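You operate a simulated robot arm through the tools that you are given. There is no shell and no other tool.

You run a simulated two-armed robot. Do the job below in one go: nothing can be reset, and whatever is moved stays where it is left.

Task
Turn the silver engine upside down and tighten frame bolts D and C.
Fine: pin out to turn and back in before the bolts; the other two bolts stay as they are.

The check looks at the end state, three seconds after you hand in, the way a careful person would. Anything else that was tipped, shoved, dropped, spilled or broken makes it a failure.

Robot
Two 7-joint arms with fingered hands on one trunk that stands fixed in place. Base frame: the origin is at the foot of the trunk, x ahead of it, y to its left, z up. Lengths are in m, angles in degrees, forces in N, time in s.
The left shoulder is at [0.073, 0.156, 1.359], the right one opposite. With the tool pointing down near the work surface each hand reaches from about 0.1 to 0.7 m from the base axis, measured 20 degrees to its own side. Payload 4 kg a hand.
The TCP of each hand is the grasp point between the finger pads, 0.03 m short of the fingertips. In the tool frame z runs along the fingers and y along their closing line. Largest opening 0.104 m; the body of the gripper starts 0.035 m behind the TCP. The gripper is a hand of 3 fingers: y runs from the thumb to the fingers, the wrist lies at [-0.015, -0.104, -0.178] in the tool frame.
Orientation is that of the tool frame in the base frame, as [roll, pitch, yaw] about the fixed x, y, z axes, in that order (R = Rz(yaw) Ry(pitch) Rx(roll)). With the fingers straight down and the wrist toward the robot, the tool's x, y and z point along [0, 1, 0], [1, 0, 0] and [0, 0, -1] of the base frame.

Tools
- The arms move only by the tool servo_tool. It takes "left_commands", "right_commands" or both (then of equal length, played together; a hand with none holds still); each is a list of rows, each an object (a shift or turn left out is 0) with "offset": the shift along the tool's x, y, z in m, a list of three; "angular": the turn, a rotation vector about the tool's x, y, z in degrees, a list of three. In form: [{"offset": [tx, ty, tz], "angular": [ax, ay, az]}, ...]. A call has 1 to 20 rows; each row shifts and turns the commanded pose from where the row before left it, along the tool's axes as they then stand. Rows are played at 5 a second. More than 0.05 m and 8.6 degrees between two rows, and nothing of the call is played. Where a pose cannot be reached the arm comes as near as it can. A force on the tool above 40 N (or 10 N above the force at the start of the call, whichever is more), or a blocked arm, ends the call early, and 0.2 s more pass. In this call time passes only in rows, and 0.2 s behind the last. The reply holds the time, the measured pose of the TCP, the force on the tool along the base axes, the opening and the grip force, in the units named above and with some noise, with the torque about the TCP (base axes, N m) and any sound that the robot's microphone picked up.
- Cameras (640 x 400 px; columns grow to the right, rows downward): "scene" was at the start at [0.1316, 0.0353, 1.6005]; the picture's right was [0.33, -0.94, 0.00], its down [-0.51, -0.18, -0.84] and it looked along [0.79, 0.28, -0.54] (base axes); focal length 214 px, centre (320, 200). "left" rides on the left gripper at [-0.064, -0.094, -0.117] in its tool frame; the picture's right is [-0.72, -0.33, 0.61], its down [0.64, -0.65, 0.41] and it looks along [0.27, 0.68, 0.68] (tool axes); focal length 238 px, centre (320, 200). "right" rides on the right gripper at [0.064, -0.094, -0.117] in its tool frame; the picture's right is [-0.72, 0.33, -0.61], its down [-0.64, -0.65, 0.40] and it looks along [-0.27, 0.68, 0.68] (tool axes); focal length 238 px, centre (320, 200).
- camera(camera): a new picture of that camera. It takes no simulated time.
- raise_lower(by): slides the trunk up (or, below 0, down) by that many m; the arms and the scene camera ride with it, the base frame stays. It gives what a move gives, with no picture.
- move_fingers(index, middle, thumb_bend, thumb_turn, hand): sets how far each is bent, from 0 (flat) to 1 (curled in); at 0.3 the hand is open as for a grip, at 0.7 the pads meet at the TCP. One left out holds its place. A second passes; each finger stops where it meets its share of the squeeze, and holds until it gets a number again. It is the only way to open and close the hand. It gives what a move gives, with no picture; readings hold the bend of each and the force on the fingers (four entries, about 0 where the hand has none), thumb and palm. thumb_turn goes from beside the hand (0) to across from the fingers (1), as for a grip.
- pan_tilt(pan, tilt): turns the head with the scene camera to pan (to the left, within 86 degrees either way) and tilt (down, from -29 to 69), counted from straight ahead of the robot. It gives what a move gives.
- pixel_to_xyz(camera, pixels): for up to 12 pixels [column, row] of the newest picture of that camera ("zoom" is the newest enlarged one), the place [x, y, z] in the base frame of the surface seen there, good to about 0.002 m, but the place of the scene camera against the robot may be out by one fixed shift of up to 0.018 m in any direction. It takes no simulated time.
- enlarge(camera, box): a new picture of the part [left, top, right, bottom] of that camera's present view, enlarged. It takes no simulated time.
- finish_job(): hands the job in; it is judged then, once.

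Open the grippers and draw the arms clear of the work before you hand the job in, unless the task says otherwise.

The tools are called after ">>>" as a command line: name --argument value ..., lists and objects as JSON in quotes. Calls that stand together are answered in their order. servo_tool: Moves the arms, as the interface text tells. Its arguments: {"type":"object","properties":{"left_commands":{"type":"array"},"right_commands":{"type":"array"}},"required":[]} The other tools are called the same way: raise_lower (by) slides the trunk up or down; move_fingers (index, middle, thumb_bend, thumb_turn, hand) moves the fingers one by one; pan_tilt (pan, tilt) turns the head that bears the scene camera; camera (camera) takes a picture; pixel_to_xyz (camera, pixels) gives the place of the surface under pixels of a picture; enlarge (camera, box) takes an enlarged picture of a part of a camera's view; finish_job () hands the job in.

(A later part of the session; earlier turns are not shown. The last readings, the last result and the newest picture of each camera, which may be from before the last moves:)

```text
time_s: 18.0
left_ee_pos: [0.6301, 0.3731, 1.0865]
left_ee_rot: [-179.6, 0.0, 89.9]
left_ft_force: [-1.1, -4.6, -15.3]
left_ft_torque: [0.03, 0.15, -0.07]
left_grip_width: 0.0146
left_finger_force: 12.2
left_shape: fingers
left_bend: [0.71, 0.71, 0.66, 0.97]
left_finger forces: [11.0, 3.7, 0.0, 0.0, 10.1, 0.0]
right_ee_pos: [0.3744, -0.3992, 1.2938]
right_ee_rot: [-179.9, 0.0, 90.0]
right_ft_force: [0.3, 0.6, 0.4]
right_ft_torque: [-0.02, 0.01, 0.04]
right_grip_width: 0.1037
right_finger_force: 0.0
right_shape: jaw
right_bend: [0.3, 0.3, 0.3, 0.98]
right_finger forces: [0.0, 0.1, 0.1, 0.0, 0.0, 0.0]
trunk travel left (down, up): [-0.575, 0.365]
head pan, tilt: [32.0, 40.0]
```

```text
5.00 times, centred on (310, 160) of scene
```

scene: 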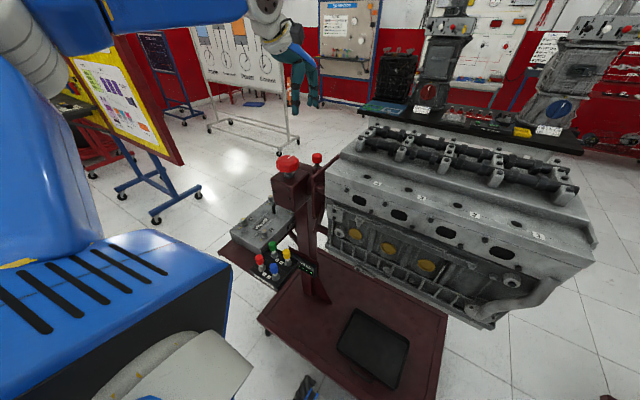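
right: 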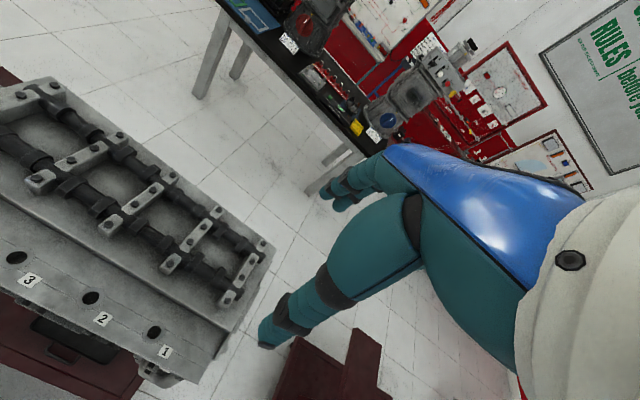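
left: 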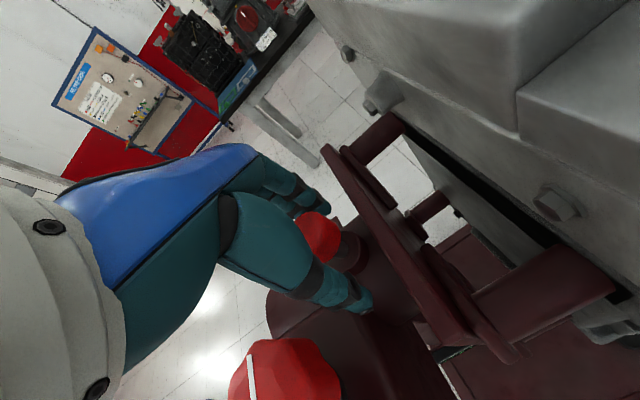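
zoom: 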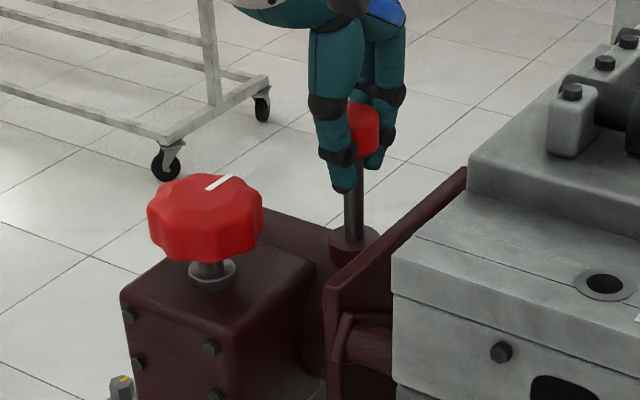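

A stop is reached at about +40 mm (15 N). I ease down 4 mm to relieve force, then open the hand to see whether the pin stays up.

>>> servo_tool --left_commands '[{"offset": [0, 0, 0.004]}]'

>>> move_fingers --hand "left" --index 0.45 --middle 0.45 --thumb_bend 0.45

>>> enlarge --camera "scene" --box '[260, 120, 360, 200]'

>>> camera --camera "left"

```text
time_s: 18.4
left_ee_pos: [0.6303, 0.3729, 1.087]
left_ee_rot: [-180.0, 0.0, 90.1]
left_ft_force: [-1.8, -2.8, -11.0]
left_ft_torque: [-0.02, 0.14, -0.08]
left_grip_width: 0.0145
left_finger_force: 11.4
left_shape: fingers
left_bend: [0.71, 0.71, 0.66, 0.97]
left_finger forces: [9.4, 3.1, 0.0, 0.0, 9.9, 0.1]
right_ee_pos: [0.3735, -0.399, 1.2948]
right_ee_rot: [-179.9, 0.0, 90.1]
right_ft_force: [0.2, 0.8, -0.3]
right_ft_torque: [-0.01, 0.02, 0.01]
right_grip_width: 0.1037
right_finger_force: 0.2
right_shape: jaw
right_bend: [0.3, 0.3, 0.3, 0.98]
right_finger forces: [0.1, 0.1, 0.1, 0.1, 0.0, 0.0]
trunk travel left (down, up): [-0.575, 0.365]
head pan, tilt: [32.0, 40.0]
```

```text
time_s: 19.4
left_ee_pos: [0.6293, 0.3715, 1.0878]
left_ee_rot: [180.0, -0.1, 90.0]
left_ft_force: [0.1, -0.6, 0.4]
left_ft_torque: [0.02, 0.0, 0.02]
left_grip_width: 0.0646
left_finger_force: 0.1
left_shape: fingers
left_bend: [0.45, 0.45, 0.45, 0.97]
left_finger forces: [0.1, 0.0, 0.0, 0.0, 0.0, 0.1]
right_ee_pos: [0.371, -0.3993, 1.2973]
right_ee_rot: [-180.0, 0.0, 90.0]
right_ft_force: [0.6, -0.5, -0.1]
right_ft_torque: [-0.03, 0.0, 0.01]
right_grip_width: 0.1035
right_finger_force: 0.0
right_shape: jaw
right_bend: [0.3, 0.3, 0.3, 0.98]
right_finger forces: [0.1, 0.0, 0.0, 0.0, 0.0, 0.1]
trunk travel left (down, up): [-0.575, 0.365]
head pan, tilt: [32.0, 40.0]
```

```text
5.00 times, centred on (310, 160) of scene
```

zoom: 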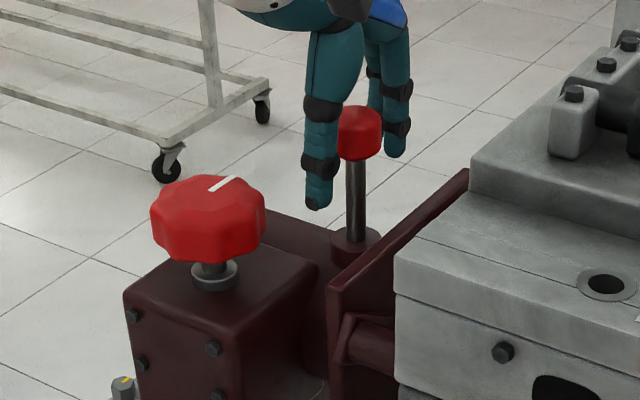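

```text
taken
```

left: 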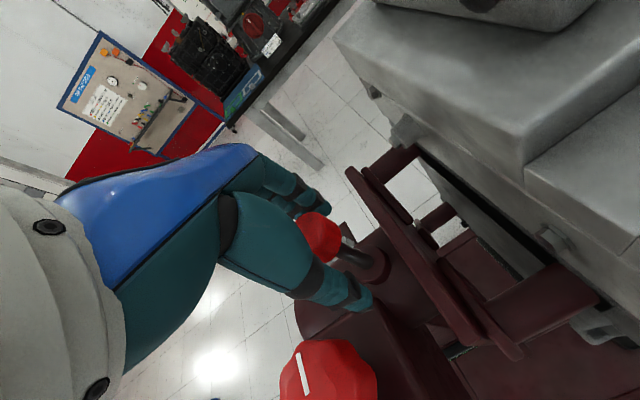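

The pin stays up by itself and the stand settled back. I open the hand wider, rise above the pin and move over the knob.

>>> servo_tool --left_commands '[{"offset": [0, 0, -0.035]}, {"offset": [0, 0, -0.035]}, {"offset": [0, 0, -0.03]}, {"offset": [0.014, -0.02, 0]}, {"offset": [0.014, -0.02, 0]}, {"offset": [0.014, -0.02, 0]}, {"offset": [0.014, -0.02, 0]}]'

>>> move_fingers --hand "left" --index 0.3 --middle 0.3 --thumb_bend 0.3

>>> camera --camera "left"

>>> enlarge --camera "left" --box '[320, 220, 440, 300]'

```text
time_s: 21.0
left_ee_pos: [0.549, 0.4305, 1.1867]
left_ee_rot: [179.9, -0.1, 89.9]
left_ft_force: [-0.2, -0.4, -0.2]
left_ft_torque: [0.02, -0.02, 0.01]
left_grip_width: 0.0647
left_finger_force: 0.1
left_shape: fingers
left_bend: [0.45, 0.45, 0.45, 0.97]
left_finger forces: [0.0, 0.0, 0.0, 0.1, 0.1, 0.1]
right_ee_pos: [0.3715, -0.3984, 1.2976]
right_ee_rot: [179.9, 0.1, 89.9]
right_ft_force: [0.0, 0.3, 0.3]
right_ft_torque: [0.0, -0.01, 0.0]
right_grip_width: 0.1037
right_finger_force: 0.1
right_shape: jaw
right_bend: [0.3, 0.3, 0.3, 0.98]
right_finger forces: [0.0, 0.0, 0.1, 0.0, 0.0, 0.0]
trunk travel left (down, up): [-0.575, 0.365]
head pan, tilt: [32.0, 40.0]
```

```text
time_s: 22.0
left_ee_pos: [0.5523, 0.4282, 1.1875]
left_ee_rot: [-179.9, 0.0, 90.0]
left_ft_force: [-0.9, 0.1, -0.3]
left_ft_torque: [-0.03, 0.02, 0.03]
left_grip_width: 0.1028
left_finger_force: 0.1
left_shape: fingers
left_bend: [0.3, 0.3, 0.3, 0.97]
left_finger forces: [0.0, 0.0, 0.0, 0.1, 0.0, 0.1]
right_ee_pos: [0.3729, -0.3989, 1.296]
right_ee_rot: [180.0, 0.0, 90.0]
right_ft_force: [0.1, 0.3, 0.5]
right_ft_torque: [-0.02, 0.01, 0.02]
right_grip_width: 0.1037
right_finger_force: 0.0
right_shape: jaw
right_bend: [0.3, 0.3, 0.3, 0.98]
right_finger forces: [0.1, 0.0, 0.0, 0.0, 0.0, 0.1]
trunk travel left (down, up): [-0.575, 0.365]
head pan, tilt: [32.0, 40.0]
```

```text
taken
```

left: 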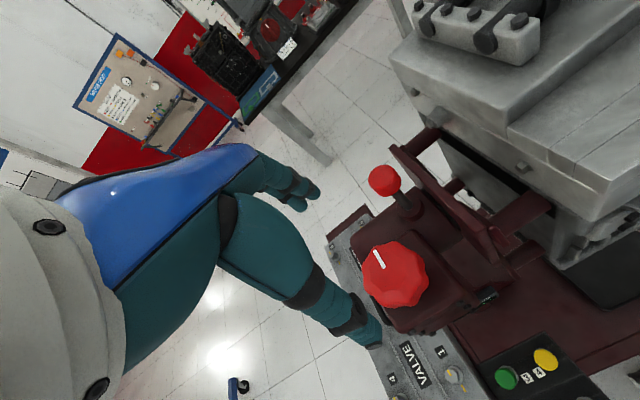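

```text
5.00 times, centred on (380, 260) of left
```

zoom: 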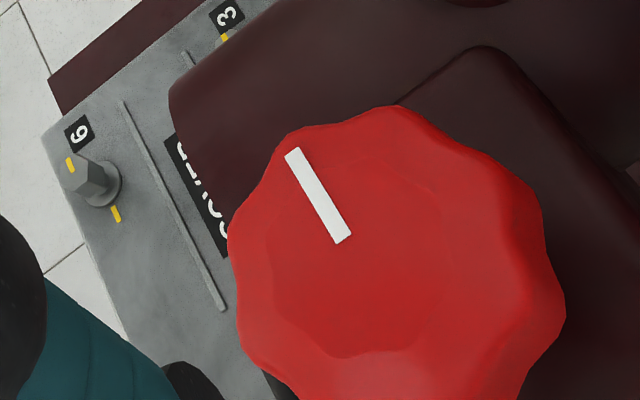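

I measure the knob's top centre, its mark and rim in this enlarged view.

>>> pixel_to_xyz --camera "zoom" --pixels '[[293, 155], [343, 240], [365, 265], [360, 345], [450, 270], [240, 240], [300, 140], [390, 115], [480, 160], [545, 270], [255, 330], [480, 380]]'

>>> enlarge --camera "left" --box '[330, 220, 460, 320]'

```text
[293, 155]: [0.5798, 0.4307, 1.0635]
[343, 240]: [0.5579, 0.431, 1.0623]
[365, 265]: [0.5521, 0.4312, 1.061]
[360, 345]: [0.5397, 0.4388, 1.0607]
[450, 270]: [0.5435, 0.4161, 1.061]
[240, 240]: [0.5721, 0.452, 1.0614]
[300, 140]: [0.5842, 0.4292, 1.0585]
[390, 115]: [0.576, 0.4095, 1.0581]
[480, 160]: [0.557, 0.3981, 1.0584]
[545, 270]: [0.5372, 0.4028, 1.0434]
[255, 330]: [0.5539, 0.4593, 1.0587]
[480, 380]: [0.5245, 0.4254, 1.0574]
```

```text
4.00 times, centred on (395, 270) of left
```

zoom: 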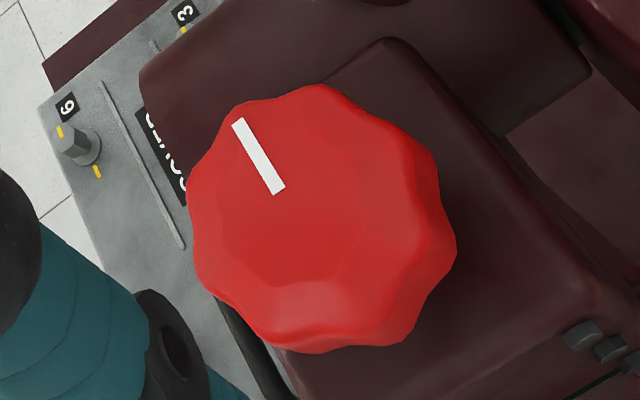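

Knob centre ≈ [0.550, 0.430], radius ≈ 0.033, mark pointing to +x. Before turning I measure the engine's extents to know its swing envelope.

>>> camera --camera "scene"

>>> pixel_to_xyz --camera "scene" --pixels '[[335, 240], [480, 322], [334, 180], [588, 262], [555, 185], [380, 135], [505, 280], [325, 195], [330, 170], [320, 255], [440, 148], [590, 240]]'

>>> enlarge --camera "scene" --box '[300, 120, 620, 330]'

```text
taken
```

scene: 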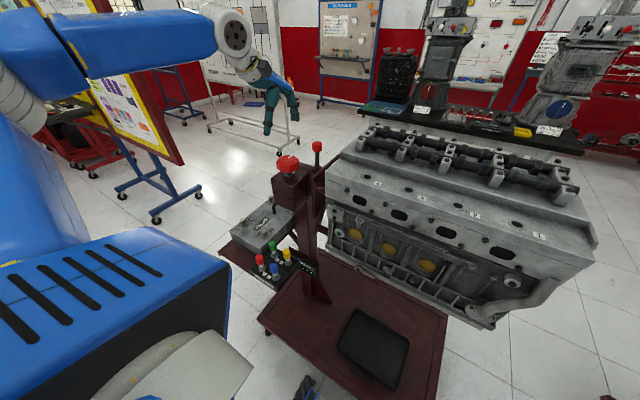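

```text
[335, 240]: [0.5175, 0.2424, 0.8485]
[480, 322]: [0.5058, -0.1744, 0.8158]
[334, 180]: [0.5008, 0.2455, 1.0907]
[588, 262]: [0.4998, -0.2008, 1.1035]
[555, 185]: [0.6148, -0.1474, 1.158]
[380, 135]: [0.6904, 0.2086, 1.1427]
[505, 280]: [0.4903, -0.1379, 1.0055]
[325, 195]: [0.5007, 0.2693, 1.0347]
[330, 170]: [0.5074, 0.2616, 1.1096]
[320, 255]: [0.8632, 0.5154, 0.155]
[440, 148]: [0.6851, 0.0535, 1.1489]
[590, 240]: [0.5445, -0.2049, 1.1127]
```

```text
1.90 times, centred on (460, 225) of scene
```

zoom: 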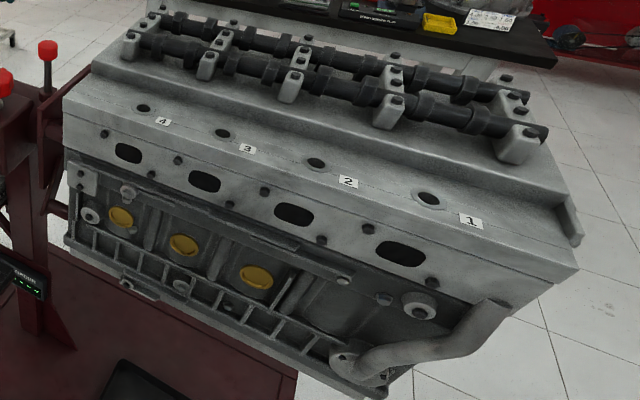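

The engine's swing stays within about 0.25 m of its axis (x≈0.63, z≈0.94), away from the left arm. I test how far the wrist can yaw over the knob, first counter-clockwise.

>>> servo_tool --left_commands '[{"angular": [0, 0, -8]}, {"angular": [0, 0, -8]}, {"angular": [0, 0, -8]}, {"angular": [0, 0, -8]}, {"angular": [0, 0, -8]}, {"angular": [0, 0, -8]}, {"angular": [0, 0, -8]}, {"angular": [0, 0, -8]}]'

>>> camera --camera "scene"

```text
time_s: 23.8
left_ee_pos: [0.5489, 0.4284, 1.1871]
left_ee_rot: [179.9, 0.0, 154.1]
left_ft_force: [-0.2, 1.2, -0.3]
left_ft_torque: [-0.02, 0.0, 0.01]
left_grip_width: 0.1026
left_finger_force: 0.1
left_shape: fingers
left_bend: [0.3, 0.3, 0.3, 0.97]
left_finger forces: [0.0, 0.1, 0.0, 0.1, 0.1, 0.0]
right_ee_pos: [0.3725, -0.4, 1.2952]
right_ee_rot: [-179.9, -0.1, 90.1]
right_ft_force: [0.3, 0.0, -0.5]
right_ft_torque: [-0.01, 0.0, 0.0]
right_grip_width: 0.1035
right_finger_force: 0.1
right_shape: jaw
right_bend: [0.3, 0.3, 0.3, 0.98]
right_finger forces: [0.0, 0.1, 0.0, 0.0, 0.0, 0.0]
trunk travel left (down, up): [-0.575, 0.365]
head pan, tilt: [32.0, 40.0]
```

```text
taken
```

scene: 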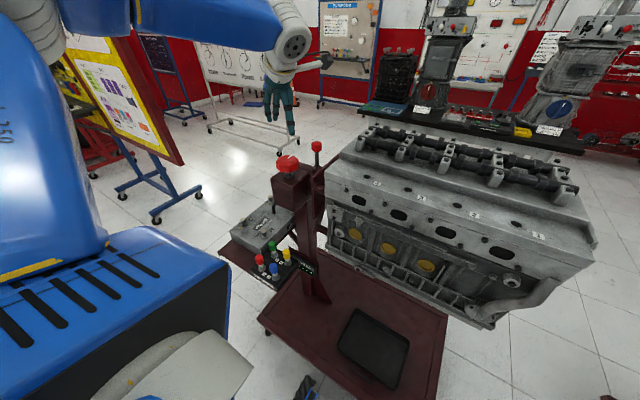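

Yaw 154 works. Now I test clockwise down to about yaw 30.

>>> servo_tool --left_commands '[{"angular": [0, 0, 8]}, {"angular": [0, 0, 8]}, {"angular": [0, 0, 8]}, {"angular": [0, 0, 8]}, {"angular": [0, 0, 8]}, {"angular": [0, 0, 8]}, {"angular": [0, 0, 8]}, {"angular": [0, 0, 8]}, {"angular": [0, 0, 8]}, {"angular": [0, 0, 8]}, {"angular": [0, 0, 8]}, {"angular": [0, 0, 8]}, {"angular": [0, 0, 8]}, {"angular": [0, 0, 8]}, {"angular": [0, 0, 8]}]'

>>> camera --camera "scene"

```text
time_s: 27.0
left_ee_pos: [0.5496, 0.4289, 1.186]
left_ee_rot: [180.0, 0.0, 34.0]
left_ft_force: [0.3, 1.1, -0.2]
left_ft_torque: [0.04, 0.02, 0.01]
left_grip_width: 0.1028
left_finger_force: 0.0
left_shape: fingers
left_bend: [0.3, 0.3, 0.3, 0.97]
left_finger forces: [0.0, 0.1, 0.1, 0.1, 0.0, 0.0]
right_ee_pos: [0.373, -0.3989, 1.2965]
right_ee_rot: [-179.9, 0.0, 90.0]
right_ft_force: [-0.3, 0.2, -0.1]
right_ft_torque: [-0.03, -0.04, 0.05]
right_grip_width: 0.1037
right_finger_force: 0.0
right_shape: jaw
right_bend: [0.3, 0.3, 0.3, 0.98]
right_finger forces: [0.1, 0.0, 0.0, 0.0, 0.0, 0.1]
trunk travel left (down, up): [-0.575, 0.365]
head pan, tilt: [32.0, 40.0]
```

```text
taken
```

scene: 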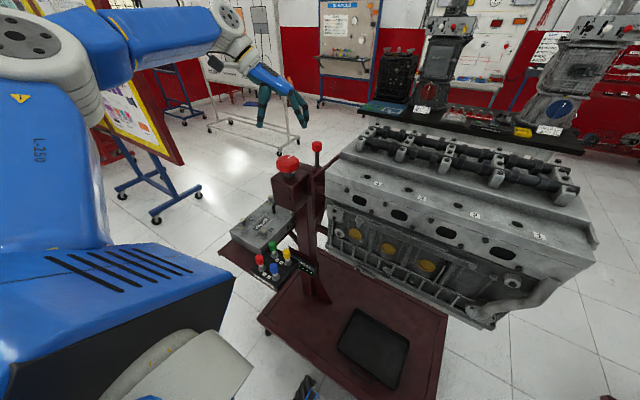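

Both ends are reachable, so I can make ~120° strokes. I descend at yaw 34 around the knob.

>>> servo_tool --left_commands '[{"offset": [0, 0, 0.035]}, {"offset": [0, 0, 0.035]}, {"offset": [0, 0, 0.035]}, {"offset": [0, 0, 0.018]}, {"offset": [0, 0, 0.015]}]'

>>> enlarge --camera "scene" --box '[240, 100, 360, 200]'

>>> camera --camera "left"

```text
time_s: 28.2
left_ee_pos: [0.5501, 0.4293, 1.0494]
left_ee_rot: [-180.0, 0.0, 33.9]
left_ft_force: [0.0, 0.1, -1.3]
left_ft_torque: [0.01, 0.02, -0.04]
left_grip_width: 0.1028
left_finger_force: 0.0
left_shape: fingers
left_bend: [0.3, 0.3, 0.3, 0.97]
left_finger forces: [0.1, 0.0, 0.0, 0.0, 0.0, 0.0]
right_ee_pos: [0.3717, -0.3976, 1.296]
right_ee_rot: [-179.9, 0.0, 89.9]
right_ft_force: [0.8, 0.3, 0.1]
right_ft_torque: [0.02, -0.03, 0.02]
right_grip_width: 0.1038
right_finger_force: 0.0
right_shape: jaw
right_bend: [0.3, 0.3, 0.3, 0.98]
right_finger forces: [0.1, 0.0, 0.0, 0.1, 0.0, 0.0]
trunk travel left (down, up): [-0.575, 0.365]
head pan, tilt: [32.0, 40.0]
```

```text
4.00 times, centred on (300, 150) of scene
```

zoom: 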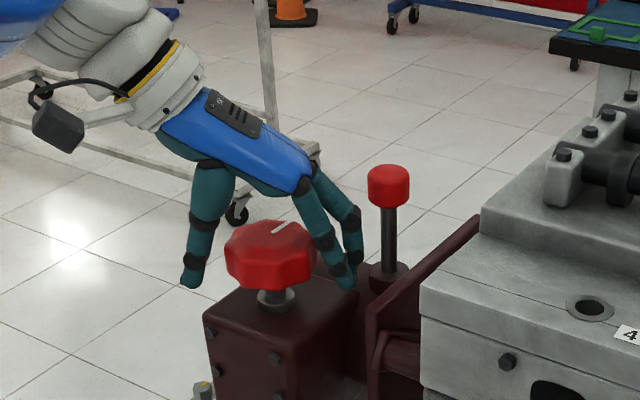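

```text
taken
```

left: 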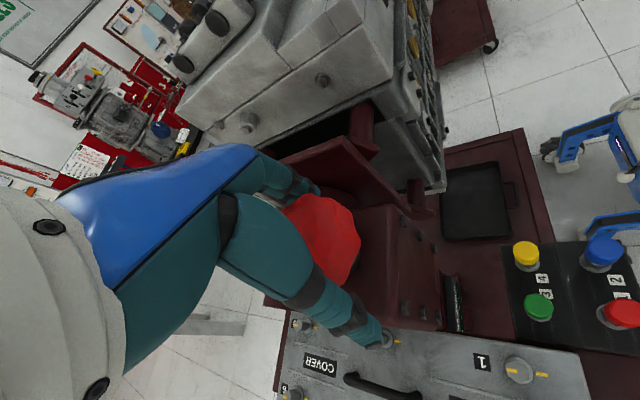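

The fingers straddle the knob. I close to grip it.

>>> move_fingers --hand "left" --index 0.7 --middle 0.7 --thumb_bend 0.7

>>> enlarge --camera "scene" --box '[240, 100, 360, 200]'

```text
time_s: 29.2
left_ee_pos: [0.5504, 0.4275, 1.0493]
left_ee_rot: [180.0, 0.0, 33.9]
left_ft_force: [3.0, -3.9, -2.5]
left_ft_torque: [-0.36, -0.27, -0.04]
left_grip_width: 0.0547
left_finger_force: 27.0
left_shape: fingers
left_bend: [0.47, 0.54, 0.55, 0.96]
left_finger forces: [17.1, 11.5, 0.0, 0.0, 25.4, 0.0]
right_ee_pos: [0.3728, -0.3994, 1.2959]
right_ee_rot: [-179.9, -0.1, 90.0]
right_ft_force: [0.5, 0.4, -0.6]
right_ft_torque: [0.0, 0.0, 0.02]
right_grip_width: 0.104
right_finger_force: 0.1
right_shape: jaw
right_bend: [0.3, 0.3, 0.3, 0.98]
right_finger forces: [0.0, 0.0, 0.0, 0.0, 0.1, 0.0]
trunk travel left (down, up): [-0.575, 0.365]
head pan, tilt: [32.0, 40.0]
```

```text
4.00 times, centred on (300, 150) of scene
```

zoom: 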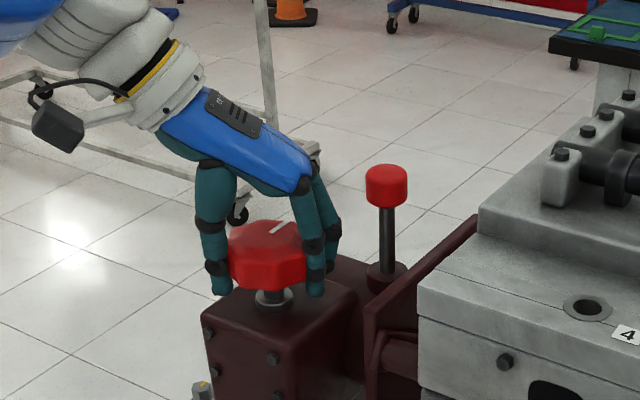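

A firm 27 N grip on the knob. I turn it a little counter-clockwise and watch the engine.

>>> servo_tool --left_commands '[{"angular": [0, 0, -5]}, {"angular": [0, 0, -5]}, {"angular": [0, 0, -5]}, {"angular": [0, 0, -5]}]'

>>> camera --camera "scene"

>>> enlarge --camera "scene" --box '[240, 100, 360, 200]'

```text
time_s: 30.2
left_ee_pos: [0.5485, 0.424, 1.0495]
left_ee_rot: [-179.7, 0.0, 53.8]
left_ft_force: [-1.5, -14.1, -6.7]
left_ft_torque: [-0.33, -0.03, -1.02]
left_grip_width: 0.0536
left_finger_force: 25.7
left_shape: fingers
left_bend: [0.47, 0.53, 0.55, 1.0]
left_finger forces: [18.4, 15.0, 0.0, 0.0, 19.5, 0.1]
right_ee_pos: [0.3738, -0.4026, 1.2947]
right_ee_rot: [179.9, -0.1, 90.0]
right_ft_force: [0.3, -0.1, 0.5]
right_ft_torque: [-0.01, -0.03, -0.01]
right_grip_width: 0.1037
right_finger_force: 0.1
right_shape: jaw
right_bend: [0.3, 0.3, 0.3, 0.98]
right_finger forces: [0.0, 0.1, 0.0, 0.0, 0.0, 0.0]
trunk travel left (down, up): [-0.575, 0.365]
head pan, tilt: [32.0, 40.0]
```

```text
taken
```

scene: 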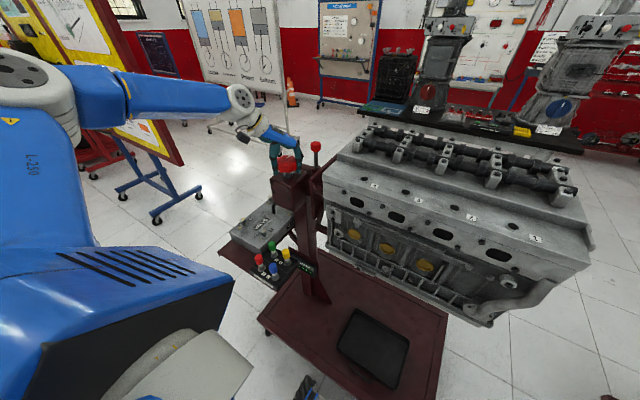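

```text
4.00 times, centred on (300, 150) of scene
```

zoom: 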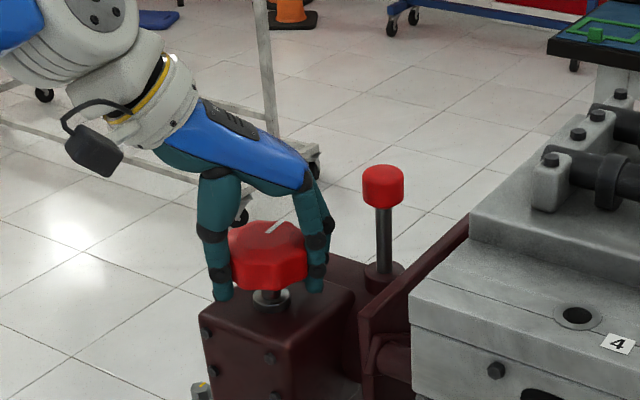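

The hand turned 20° with −1.0 N m; the engine seems to have tilted slightly. I measure the knob mark and the "4" plug hole against their former places.

>>> pixel_to_xyz --camera "zoom" --pixels '[[265, 233], [282, 222], [577, 318], [480, 205], [410, 275], [382, 170], [470, 220]]'

>>> enlarge --camera "scene" --box '[265, 140, 325, 190]'

>>> camera --camera "left"

```text
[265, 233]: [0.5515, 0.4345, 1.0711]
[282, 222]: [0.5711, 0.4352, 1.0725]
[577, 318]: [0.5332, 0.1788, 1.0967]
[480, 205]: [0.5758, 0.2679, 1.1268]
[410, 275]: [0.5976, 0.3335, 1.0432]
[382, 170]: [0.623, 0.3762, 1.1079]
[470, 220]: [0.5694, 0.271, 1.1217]
```

```text
8.00 times, centred on (295, 165) of scene
```

zoom: 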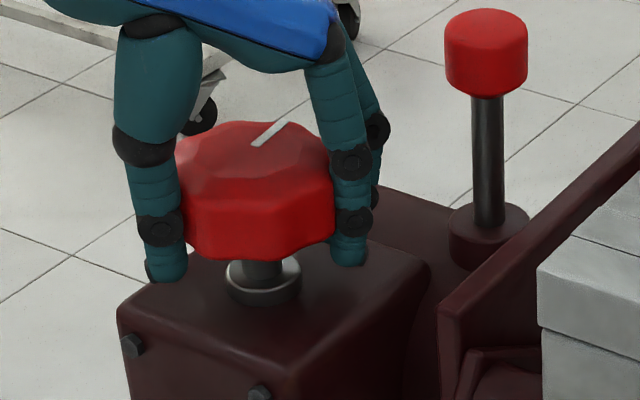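

```text
taken
```

left: 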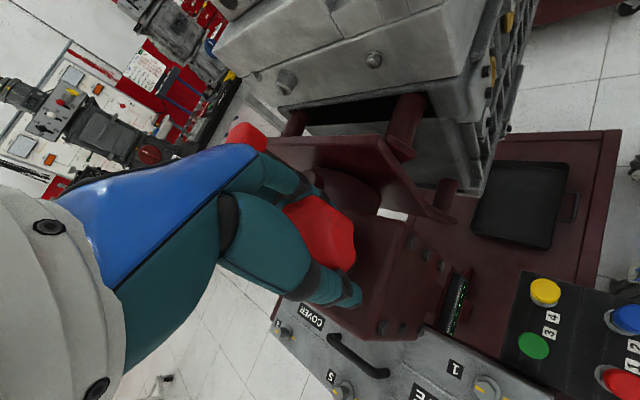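

The mark only turned about 3° while the hand turned 20°, so either the grip slips or the stop is on this side. I turn a bit more and compare.

>>> servo_tool --left_commands '[{"angular": [0, 0, -5]}, {"angular": [0, 0, -5]}, {"angular": [0, 0, -5]}, {"angular": [0, 0, -5]}]'

>>> enlarge --camera "scene" --box '[240, 100, 360, 200]'

>>> camera --camera "scene"

```text
time_s: 31.2
left_ee_pos: [0.547, 0.4177, 1.0507]
left_ee_rot: [-179.6, -0.1, 73.7]
left_ft_force: [-6.1, -36.0, -16.3]
left_ft_torque: [-0.58, 0.5, -1.63]
left_grip_width: 0.0454
left_finger_force: 30.2
left_shape: fingers
left_bend: [0.51, 0.53, 0.57, 0.99]
left_finger forces: [24.0, 21.6, 0.0, 0.1, 15.3, 0.0]
right_ee_pos: [0.373, -0.4075, 1.2917]
right_ee_rot: [-179.9, -0.5, 90.0]
right_ft_force: [0.7, 0.1, -0.4]
right_ft_torque: [0.0, 0.02, 0.02]
right_grip_width: 0.1034
right_finger_force: 0.0
right_shape: jaw
right_bend: [0.3, 0.3, 0.3, 0.98]
right_finger forces: [0.0, 0.1, 0.0, 0.0, 0.0, 0.1]
trunk travel left (down, up): [-0.575, 0.365]
head pan, tilt: [32.0, 40.0]
```

```text
4.00 times, centred on (300, 150) of scene
```

zoom: 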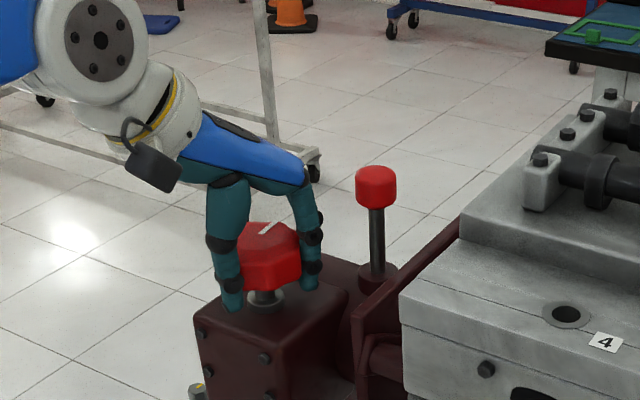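

```text
taken
```

scene: 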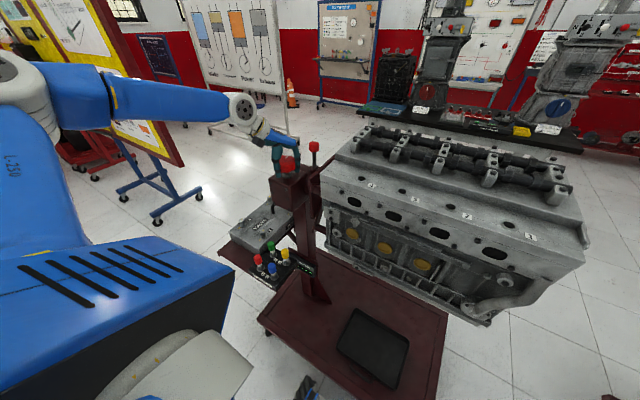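

The force rises to 36 N and the knob doesn't follow, so this way looks blocked. I turn back clockwise and see whether the knob follows that way.

>>> servo_tool --left_commands '[{"angular": [0, 0, 5]}, {"angular": [0, 0, 5]}, {"angular": [0, 0, 5]}, {"angular": [0, 0, 5]}, {"angular": [0, 0, 5]}, {"angular": [0, 0, 5]}]'

>>> enlarge --camera "scene" --box '[240, 100, 360, 200]'

>>> camera --camera "scene"

```text
time_s: 32.6
left_ee_pos: [0.5477, 0.4256, 1.0498]
left_ee_rot: [-179.7, -0.1, 43.7]
left_ft_force: [-5.9, -20.6, -7.6]
left_ft_torque: [-0.07, 0.25, -0.02]
left_grip_width: 0.0449
left_finger_force: 26.0
left_shape: fingers
left_bend: [0.49, 0.54, 0.59, 0.92]
left_finger forces: [15.7, 15.9, 0.0, 0.0, 20.0, 0.0]
right_ee_pos: [0.3723, -0.4031, 1.2954]
right_ee_rot: [-179.9, -0.2, 90.0]
right_ft_force: [-0.4, -0.4, 0.6]
right_ft_torque: [0.02, -0.01, -0.03]
right_grip_width: 0.1038
right_finger_force: 0.1
right_shape: jaw
right_bend: [0.3, 0.3, 0.3, 0.98]
right_finger forces: [0.1, 0.0, 0.0, 0.0, 0.1, 0.1]
trunk travel left (down, up): [-0.575, 0.365]
head pan, tilt: [32.0, 40.0]
```

```text
4.00 times, centred on (300, 150) of scene
```

zoom: 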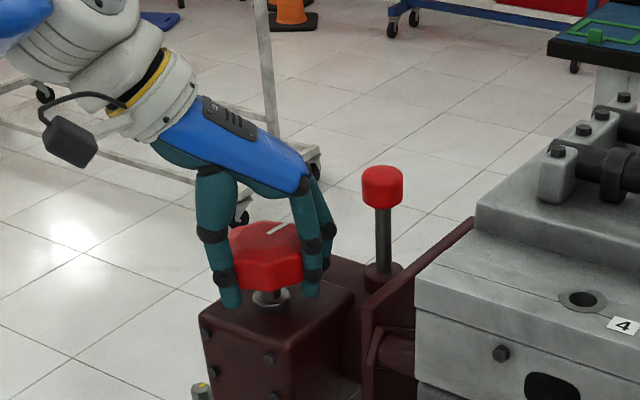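

```text
taken
```

scene: 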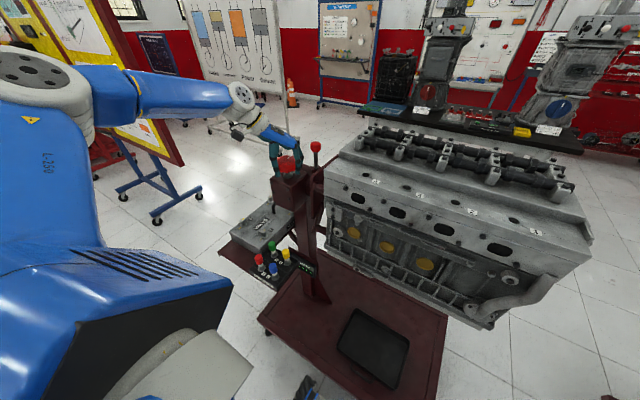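

The engine's "4" hole moved up (row 308→300 in the zoom), hinting that clockwise moves it. I open the hand to relax the side force, then measure the mark and engine.

>>> move_fingers --hand "left" --index 0.3 --middle 0.3 --thumb_bend 0.3

>>> enlarge --camera "scene" --box '[240, 100, 360, 200]'

>>> pixel_to_xyz --camera "zoom" --pixels '[[588, 303], [275, 233], [290, 223], [480, 220], [420, 290], [386, 170]]'

```text
time_s: 33.6
left_ee_pos: [0.5493, 0.4296, 1.0487]
left_ee_rot: [-180.0, -0.1, 44.0]
left_ft_force: [0.3, -0.1, 0.2]
left_ft_torque: [0.0, 0.02, -0.01]
left_grip_width: 0.1029
left_finger_force: 0.1
left_shape: fingers
left_bend: [0.3, 0.3, 0.3, 0.97]
left_finger forces: [0.1, 0.0, 0.0, 0.1, 0.0, 0.0]
right_ee_pos: [0.3726, -0.3998, 1.2949]
right_ee_rot: [179.9, -0.1, 90.0]
right_ft_force: [-0.2, -0.2, 1.2]
right_ft_torque: [-0.03, 0.0, 0.01]
right_grip_width: 0.1038
right_finger_force: 0.1
right_shape: jaw
right_bend: [0.3, 0.3, 0.3, 0.98]
right_finger forces: [0.0, 0.0, 0.1, 0.0, 0.1, 0.0]
trunk travel left (down, up): [-0.575, 0.365]
head pan, tilt: [32.0, 40.0]
```

```text
4.00 times, centred on (300, 150) of scene
```

zoom: 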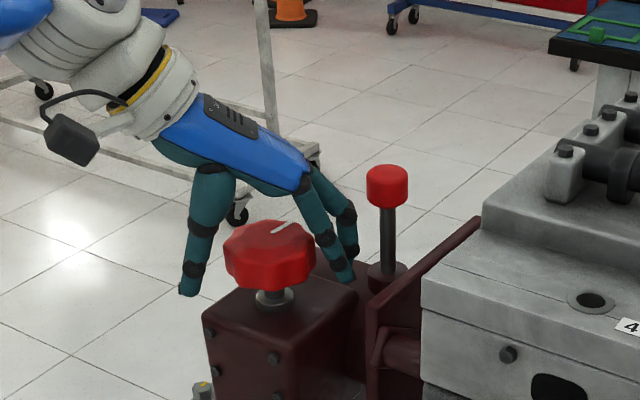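

```text
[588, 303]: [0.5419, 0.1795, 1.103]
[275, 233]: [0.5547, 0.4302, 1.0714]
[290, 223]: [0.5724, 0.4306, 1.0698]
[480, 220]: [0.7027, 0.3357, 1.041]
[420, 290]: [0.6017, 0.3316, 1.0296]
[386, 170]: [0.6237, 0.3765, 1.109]
```

The hole row moved ~7 zoom pixels, so the engine did tip slightly with the front up. I look closely at the knob's mark to estimate the ratio.

>>> enlarge --camera "scene" --box '[270, 150, 310, 175]'

>>> pixel_to_xyz --camera "zoom" --pixels '[[250, 150], [300, 130], [320, 120]]'

>>> camera --camera "left"

```text
16.00 times, centred on (290, 162) of scene
```

zoom: 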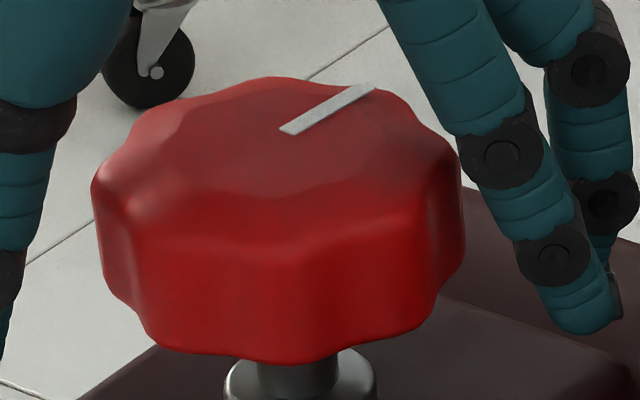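

```text
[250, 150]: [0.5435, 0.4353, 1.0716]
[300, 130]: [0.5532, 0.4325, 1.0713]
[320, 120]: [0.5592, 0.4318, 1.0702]
```

```text
taken
```

left: 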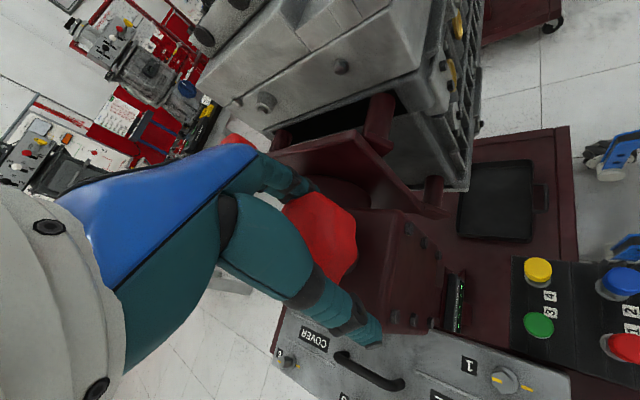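

>>> pixel_to_xyz --camera "zoom" --pixels '[[287, 129], [367, 88], [300, 122], [350, 97]]'

```text
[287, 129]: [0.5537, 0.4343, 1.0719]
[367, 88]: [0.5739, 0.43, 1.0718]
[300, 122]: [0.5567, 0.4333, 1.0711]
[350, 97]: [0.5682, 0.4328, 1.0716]
```

I rotate the open hand in place to yaw ~154, then grip for a clockwise stroke.

>>> servo_tool --left_commands '[{"angular": [0, 0, -8]}, {"angular": [0, 0, -8]}, {"angular": [0, 0, -8]}, {"angular": [0, 0, -8]}, {"angular": [0, 0, -8]}, {"angular": [0, 0, -8]}, {"angular": [0, 0, -8]}, {"angular": [0, 0, -8]}, {"angular": [0, 0, -8]}, {"angular": [0, 0, -8]}, {"angular": [0, 0, -8]}, {"angular": [0, 0, -8]}, {"angular": [0, 0, -8]}, {"angular": [0, 0, -8]}]'

>>> enlarge --camera "scene" --box '[240, 100, 360, 200]'

>>> camera --camera "left"

```text
time_s: 36.6
left_ee_pos: [0.5491, 0.4298, 1.0488]
left_ee_rot: [179.9, 0.1, 156.2]
left_ft_force: [-0.3, -0.4, 0.5]
left_ft_torque: [-0.01, -0.03, 0.01]
left_grip_width: 0.103
left_finger_force: 0.0
left_shape: fingers
left_bend: [0.3, 0.3, 0.3, 0.97]
left_finger forces: [0.0, 0.0, 0.0, 0.0, 0.1, 0.0]
right_ee_pos: [0.3721, -0.4007, 1.2961]
right_ee_rot: [-179.9, 0.0, 90.0]
right_ft_force: [0.2, 0.1, -1.0]
right_ft_torque: [0.0, 0.01, -0.02]
right_grip_width: 0.1037
right_finger_force: 0.0
right_shape: jaw
right_bend: [0.3, 0.3, 0.3, 0.98]
right_finger forces: [0.0, 0.0, 0.0, 0.0, 0.0, 0.1]
trunk travel left (down, up): [-0.575, 0.365]
head pan, tilt: [32.0, 40.0]
```

```text
4.00 times, centred on (300, 150) of scene
```

zoom: 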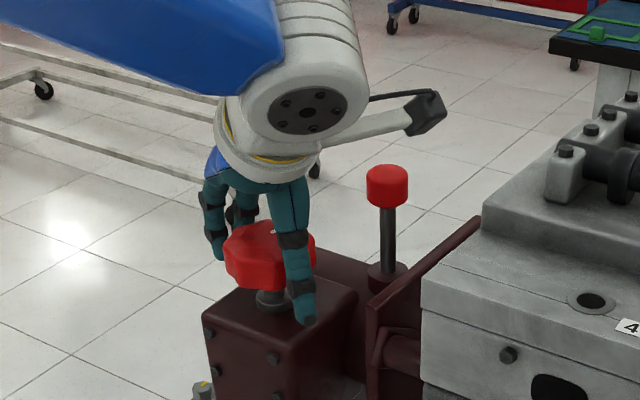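

```text
taken
```

left: 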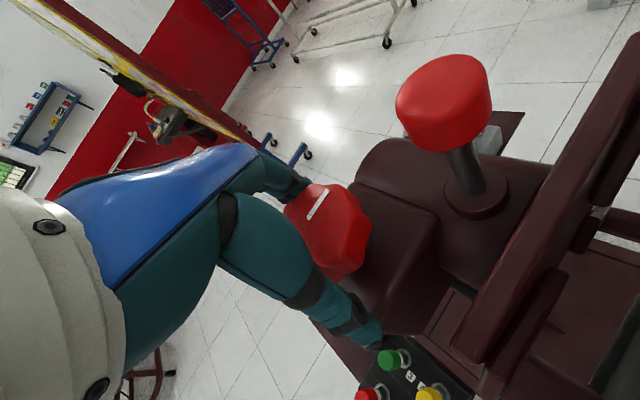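

Position is fine (camera body clears the pin). I grip the knob.

>>> move_fingers --hand "left" --index 0.75 --middle 0.75 --thumb_bend 0.75

>>> servo_tool --left_commands '[{"angular": [0, 0, 6]}, {"angular": [0, 0, 6]}, {"angular": [0, 0, 6]}, {"angular": [0, 0, 6]}, {"angular": [0, 0, 6]}]'

>>> enlarge --camera "scene" --box '[240, 100, 360, 200]'

>>> camera --camera "left"

```text
time_s: 37.6
left_ee_pos: [0.5475, 0.43, 1.0462]
left_ee_rot: [-180.0, -0.1, 156.0]
left_ft_force: [-4.6, 1.1, -4.0]
left_ft_torque: [0.02, 0.16, -0.01]
left_grip_width: 0.057
left_finger_force: 30.5
left_shape: fingers
left_bend: [0.71, 0.58, 0.58, 0.96]
left_finger forces: [18.2, 11.7, 0.0, 0.0, 30.4, 0.0]
right_ee_pos: [0.3724, -0.3967, 1.2958]
right_ee_rot: [-180.0, 0.1, 89.9]
right_ft_force: [-0.9, 0.4, 0.0]
right_ft_torque: [-0.02, 0.0, 0.04]
right_grip_width: 0.1038
right_finger_force: 0.1
right_shape: jaw
right_bend: [0.3, 0.3, 0.3, 0.98]
right_finger forces: [0.0, 0.0, 0.0, 0.1, 0.0, 0.0]
trunk travel left (down, up): [-0.575, 0.365]
head pan, tilt: [32.0, 40.0]
```

```text
time_s: 38.8
left_ee_pos: [0.5483, 0.4346, 1.0478]
left_ee_rot: [-179.9, 0.2, 125.9]
left_ft_force: [-2.1, 9.8, -2.2]
left_ft_torque: [0.08, 0.18, 0.16]
left_grip_width: 0.0569
left_finger_force: 29.7
left_shape: fingers
left_bend: [0.35, 0.58, 0.58, 0.96]
left_finger forces: [18.7, 13.5, 0.0, 0.0, 27.9, 0.0]
right_ee_pos: [0.3719, -0.3938, 1.2973]
right_ee_rot: [180.0, 0.3, 90.0]
right_ft_force: [0.0, -0.1, -0.3]
right_ft_torque: [0.01, -0.02, 0.03]
right_grip_width: 0.104
right_finger_force: 0.0
right_shape: jaw
right_bend: [0.3, 0.3, 0.3, 0.98]
right_finger forces: [0.0, 0.0, 0.0, 0.1, 0.0, 0.1]
trunk travel left (down, up): [-0.575, 0.365]
head pan, tilt: [32.0, 40.0]
```

```text
4.00 times, centred on (300, 150) of scene
```

zoom: 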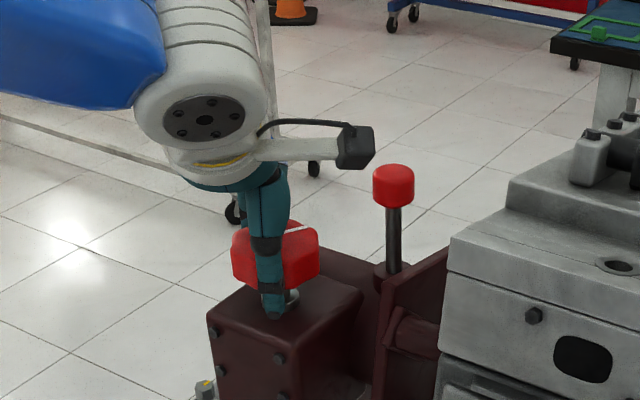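

```text
taken
```

left: 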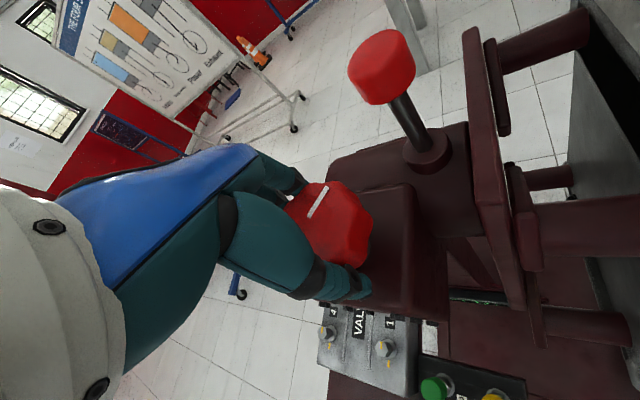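

Clockwise works: the knob follows the hand and the engine's front side rises, with low torque. I continue the stroke.

>>> servo_tool --left_commands '[{"angular": [0, 0, 6]}, {"angular": [0, 0, 6]}, {"angular": [0, 0, 6]}, {"angular": [0, 0, 6]}, {"angular": [0, 0, 6]}, {"angular": [0, 0, 6]}, {"angular": [0, 0, 6]}, {"angular": [0, 0, 6]}, {"angular": [0, 0, 6]}, {"angular": [0, 0, 6]}]'

>>> camera --camera "scene"

>>> camera --camera "left"

```text
time_s: 41.0
left_ee_pos: [0.5527, 0.4349, 1.0468]
left_ee_rot: [179.7, -0.1, 66.1]
left_ft_force: [21.4, 19.5, 8.8]
left_ft_torque: [0.28, -0.01, 0.28]
left_grip_width: 0.0564
left_finger_force: 30.1
left_shape: fingers
left_bend: [0.34, 0.57, 0.59, 0.99]
left_finger forces: [18.4, 16.8, 0.1, 0.0, 25.6, 0.0]
right_ee_pos: [0.376, -0.396, 1.2965]
right_ee_rot: [-179.8, 0.2, 90.0]
right_ft_force: [0.1, 0.3, 1.0]
right_ft_torque: [-0.01, 0.02, -0.01]
right_grip_width: 0.1036
right_finger_force: 0.0
right_shape: jaw
right_bend: [0.3, 0.3, 0.3, 0.98]
right_finger forces: [0.0, 0.0, 0.1, 0.1, 0.0, 0.1]
trunk travel left (down, up): [-0.575, 0.365]
head pan, tilt: [32.0, 40.0]
```

```text
taken
```

scene: 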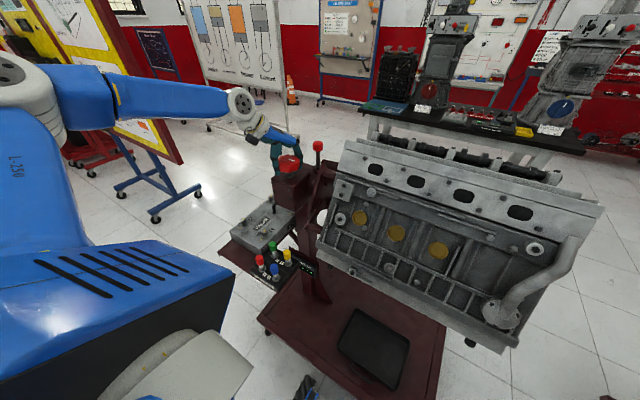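

```text
taken
```

left: 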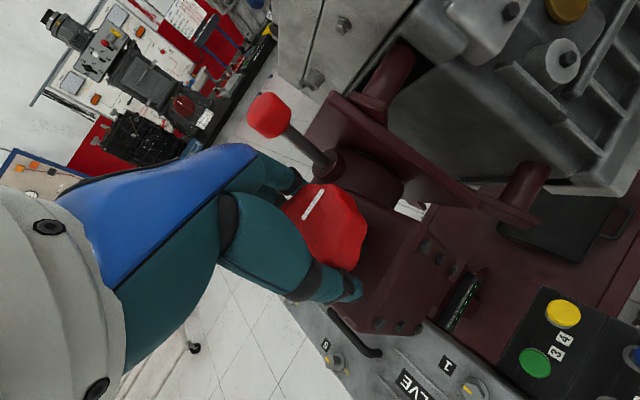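

90° of knob gave roughly 30° of engine, so the ratio is about 3:1. Lateral force reached ~29 N, so I shift the hand a few mm with the force and finish the stroke in steps.

>>> servo_tool --left_commands '[{"offset": [0.0053, 0.002, 0]}, {"angular": [0, 0, 6]}, {"angular": [0, 0, 6]}, {"angular": [0, 0, 6]}, {"angular": [0, 0, 6]}, {"angular": [0, 0, 6]}]'

>>> camera --camera "scene"

>>> camera --camera "left"

```text
time_s: 42.4
left_ee_pos: [0.5567, 0.4349, 1.0461]
left_ee_rot: [179.9, 0.0, 35.9]
left_ft_force: [18.2, 9.9, 4.0]
left_ft_torque: [0.31, -0.05, 0.2]
left_grip_width: 0.0561
left_finger_force: 29.9
left_shape: fingers
left_bend: [0.34, 0.58, 0.59, 0.98]
left_finger forces: [16.3, 15.5, 0.0, 0.0, 28.2, 0.0]
right_ee_pos: [0.3748, -0.3961, 1.2952]
right_ee_rot: [-179.9, 0.1, 90.0]
right_ft_force: [0.0, 0.9, -0.8]
right_ft_torque: [-0.01, 0.02, -0.02]
right_grip_width: 0.1037
right_finger_force: 0.1
right_shape: jaw
right_bend: [0.3, 0.3, 0.3, 0.98]
right_finger forces: [0.1, 0.0, 0.0, 0.1, 0.0, 0.0]
trunk travel left (down, up): [-0.575, 0.365]
head pan, tilt: [32.0, 40.0]
```

```text
taken
```

scene: 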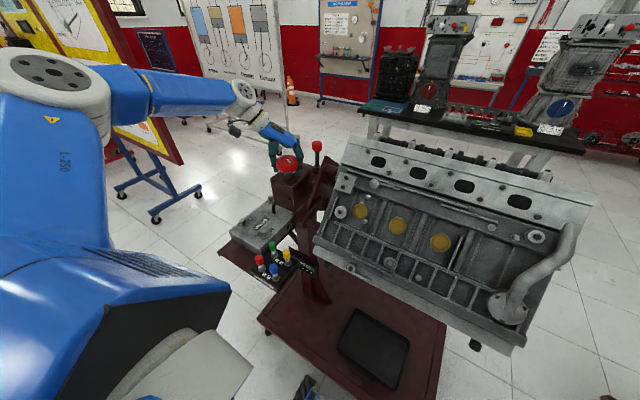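

```text
taken
```

left: 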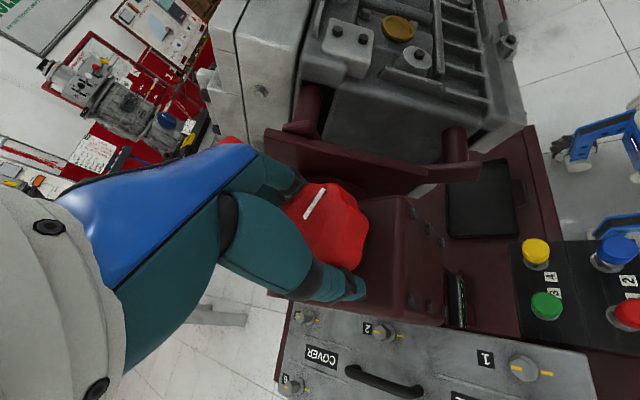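

About 40° of engine after 120° of knob. I open, swing the hand back to yaw ~156 at the knob centre, and check that nothing drifts.

>>> move_fingers --hand "left" --index 0.3 --middle 0.3 --thumb_bend 0.3

>>> enlarge --camera "scene" --box '[260, 130, 320, 180]'

>>> camera --camera "left"

```text
time_s: 43.4
left_ee_pos: [0.5518, 0.4336, 1.0501]
left_ee_rot: [179.9, -0.1, 36.0]
left_ft_force: [0.1, -0.4, 0.1]
left_ft_torque: [0.02, 0.03, 0.0]
left_grip_width: 0.103
left_finger_force: 0.1
left_shape: fingers
left_bend: [0.3, 0.3, 0.3, 0.98]
left_finger forces: [0.0, 0.1, 0.0, 0.0, 0.0, 0.0]
right_ee_pos: [0.3713, -0.3977, 1.2959]
right_ee_rot: [180.0, 0.1, 90.0]
right_ft_force: [0.6, 0.6, -0.6]
right_ft_torque: [0.03, -0.02, 0.01]
right_grip_width: 0.1036
right_finger_force: 0.0
right_shape: jaw
right_bend: [0.3, 0.3, 0.3, 0.98]
right_finger forces: [0.1, 0.0, 0.0, 0.0, 0.0, 0.0]
trunk travel left (down, up): [-0.575, 0.365]
head pan, tilt: [32.0, 40.0]
```

```text
8.00 times, centred on (290, 155) of scene
```

zoom: 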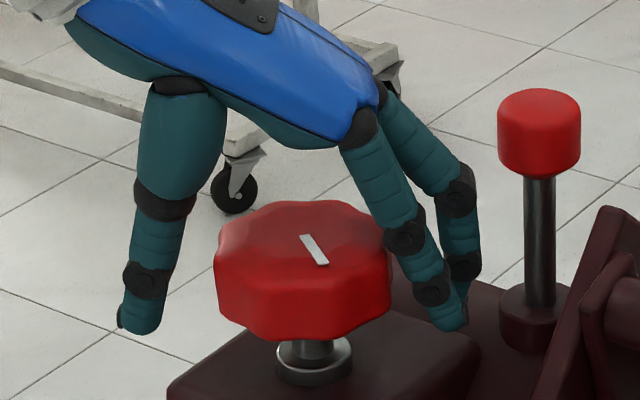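

```text
taken
```

left: 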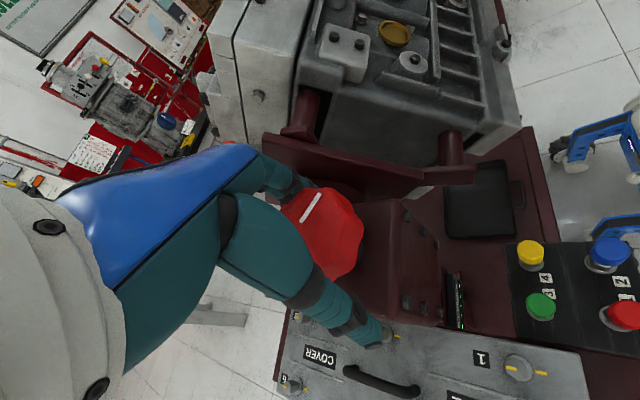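

I re-measure the knob centre using its mark in the left camera.

>>> enlarge --camera "left" --box '[270, 170, 390, 290]'

>>> pixel_to_xyz --camera "left" --pixels '[[318, 192], [303, 218], [290, 212], [327, 250], [345, 230], [310, 240], [352, 215], [330, 205]]'

```text
3.33 times, centred on (330, 230) of left
```

zoom: 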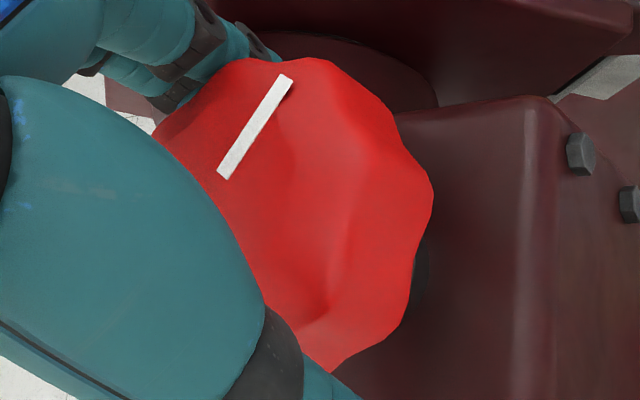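

```text
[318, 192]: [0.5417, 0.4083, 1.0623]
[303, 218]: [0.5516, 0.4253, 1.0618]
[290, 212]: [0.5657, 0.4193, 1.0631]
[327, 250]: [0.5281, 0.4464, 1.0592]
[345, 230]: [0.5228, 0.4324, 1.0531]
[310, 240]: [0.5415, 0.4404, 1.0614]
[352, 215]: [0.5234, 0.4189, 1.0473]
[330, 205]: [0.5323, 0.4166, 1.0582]
```

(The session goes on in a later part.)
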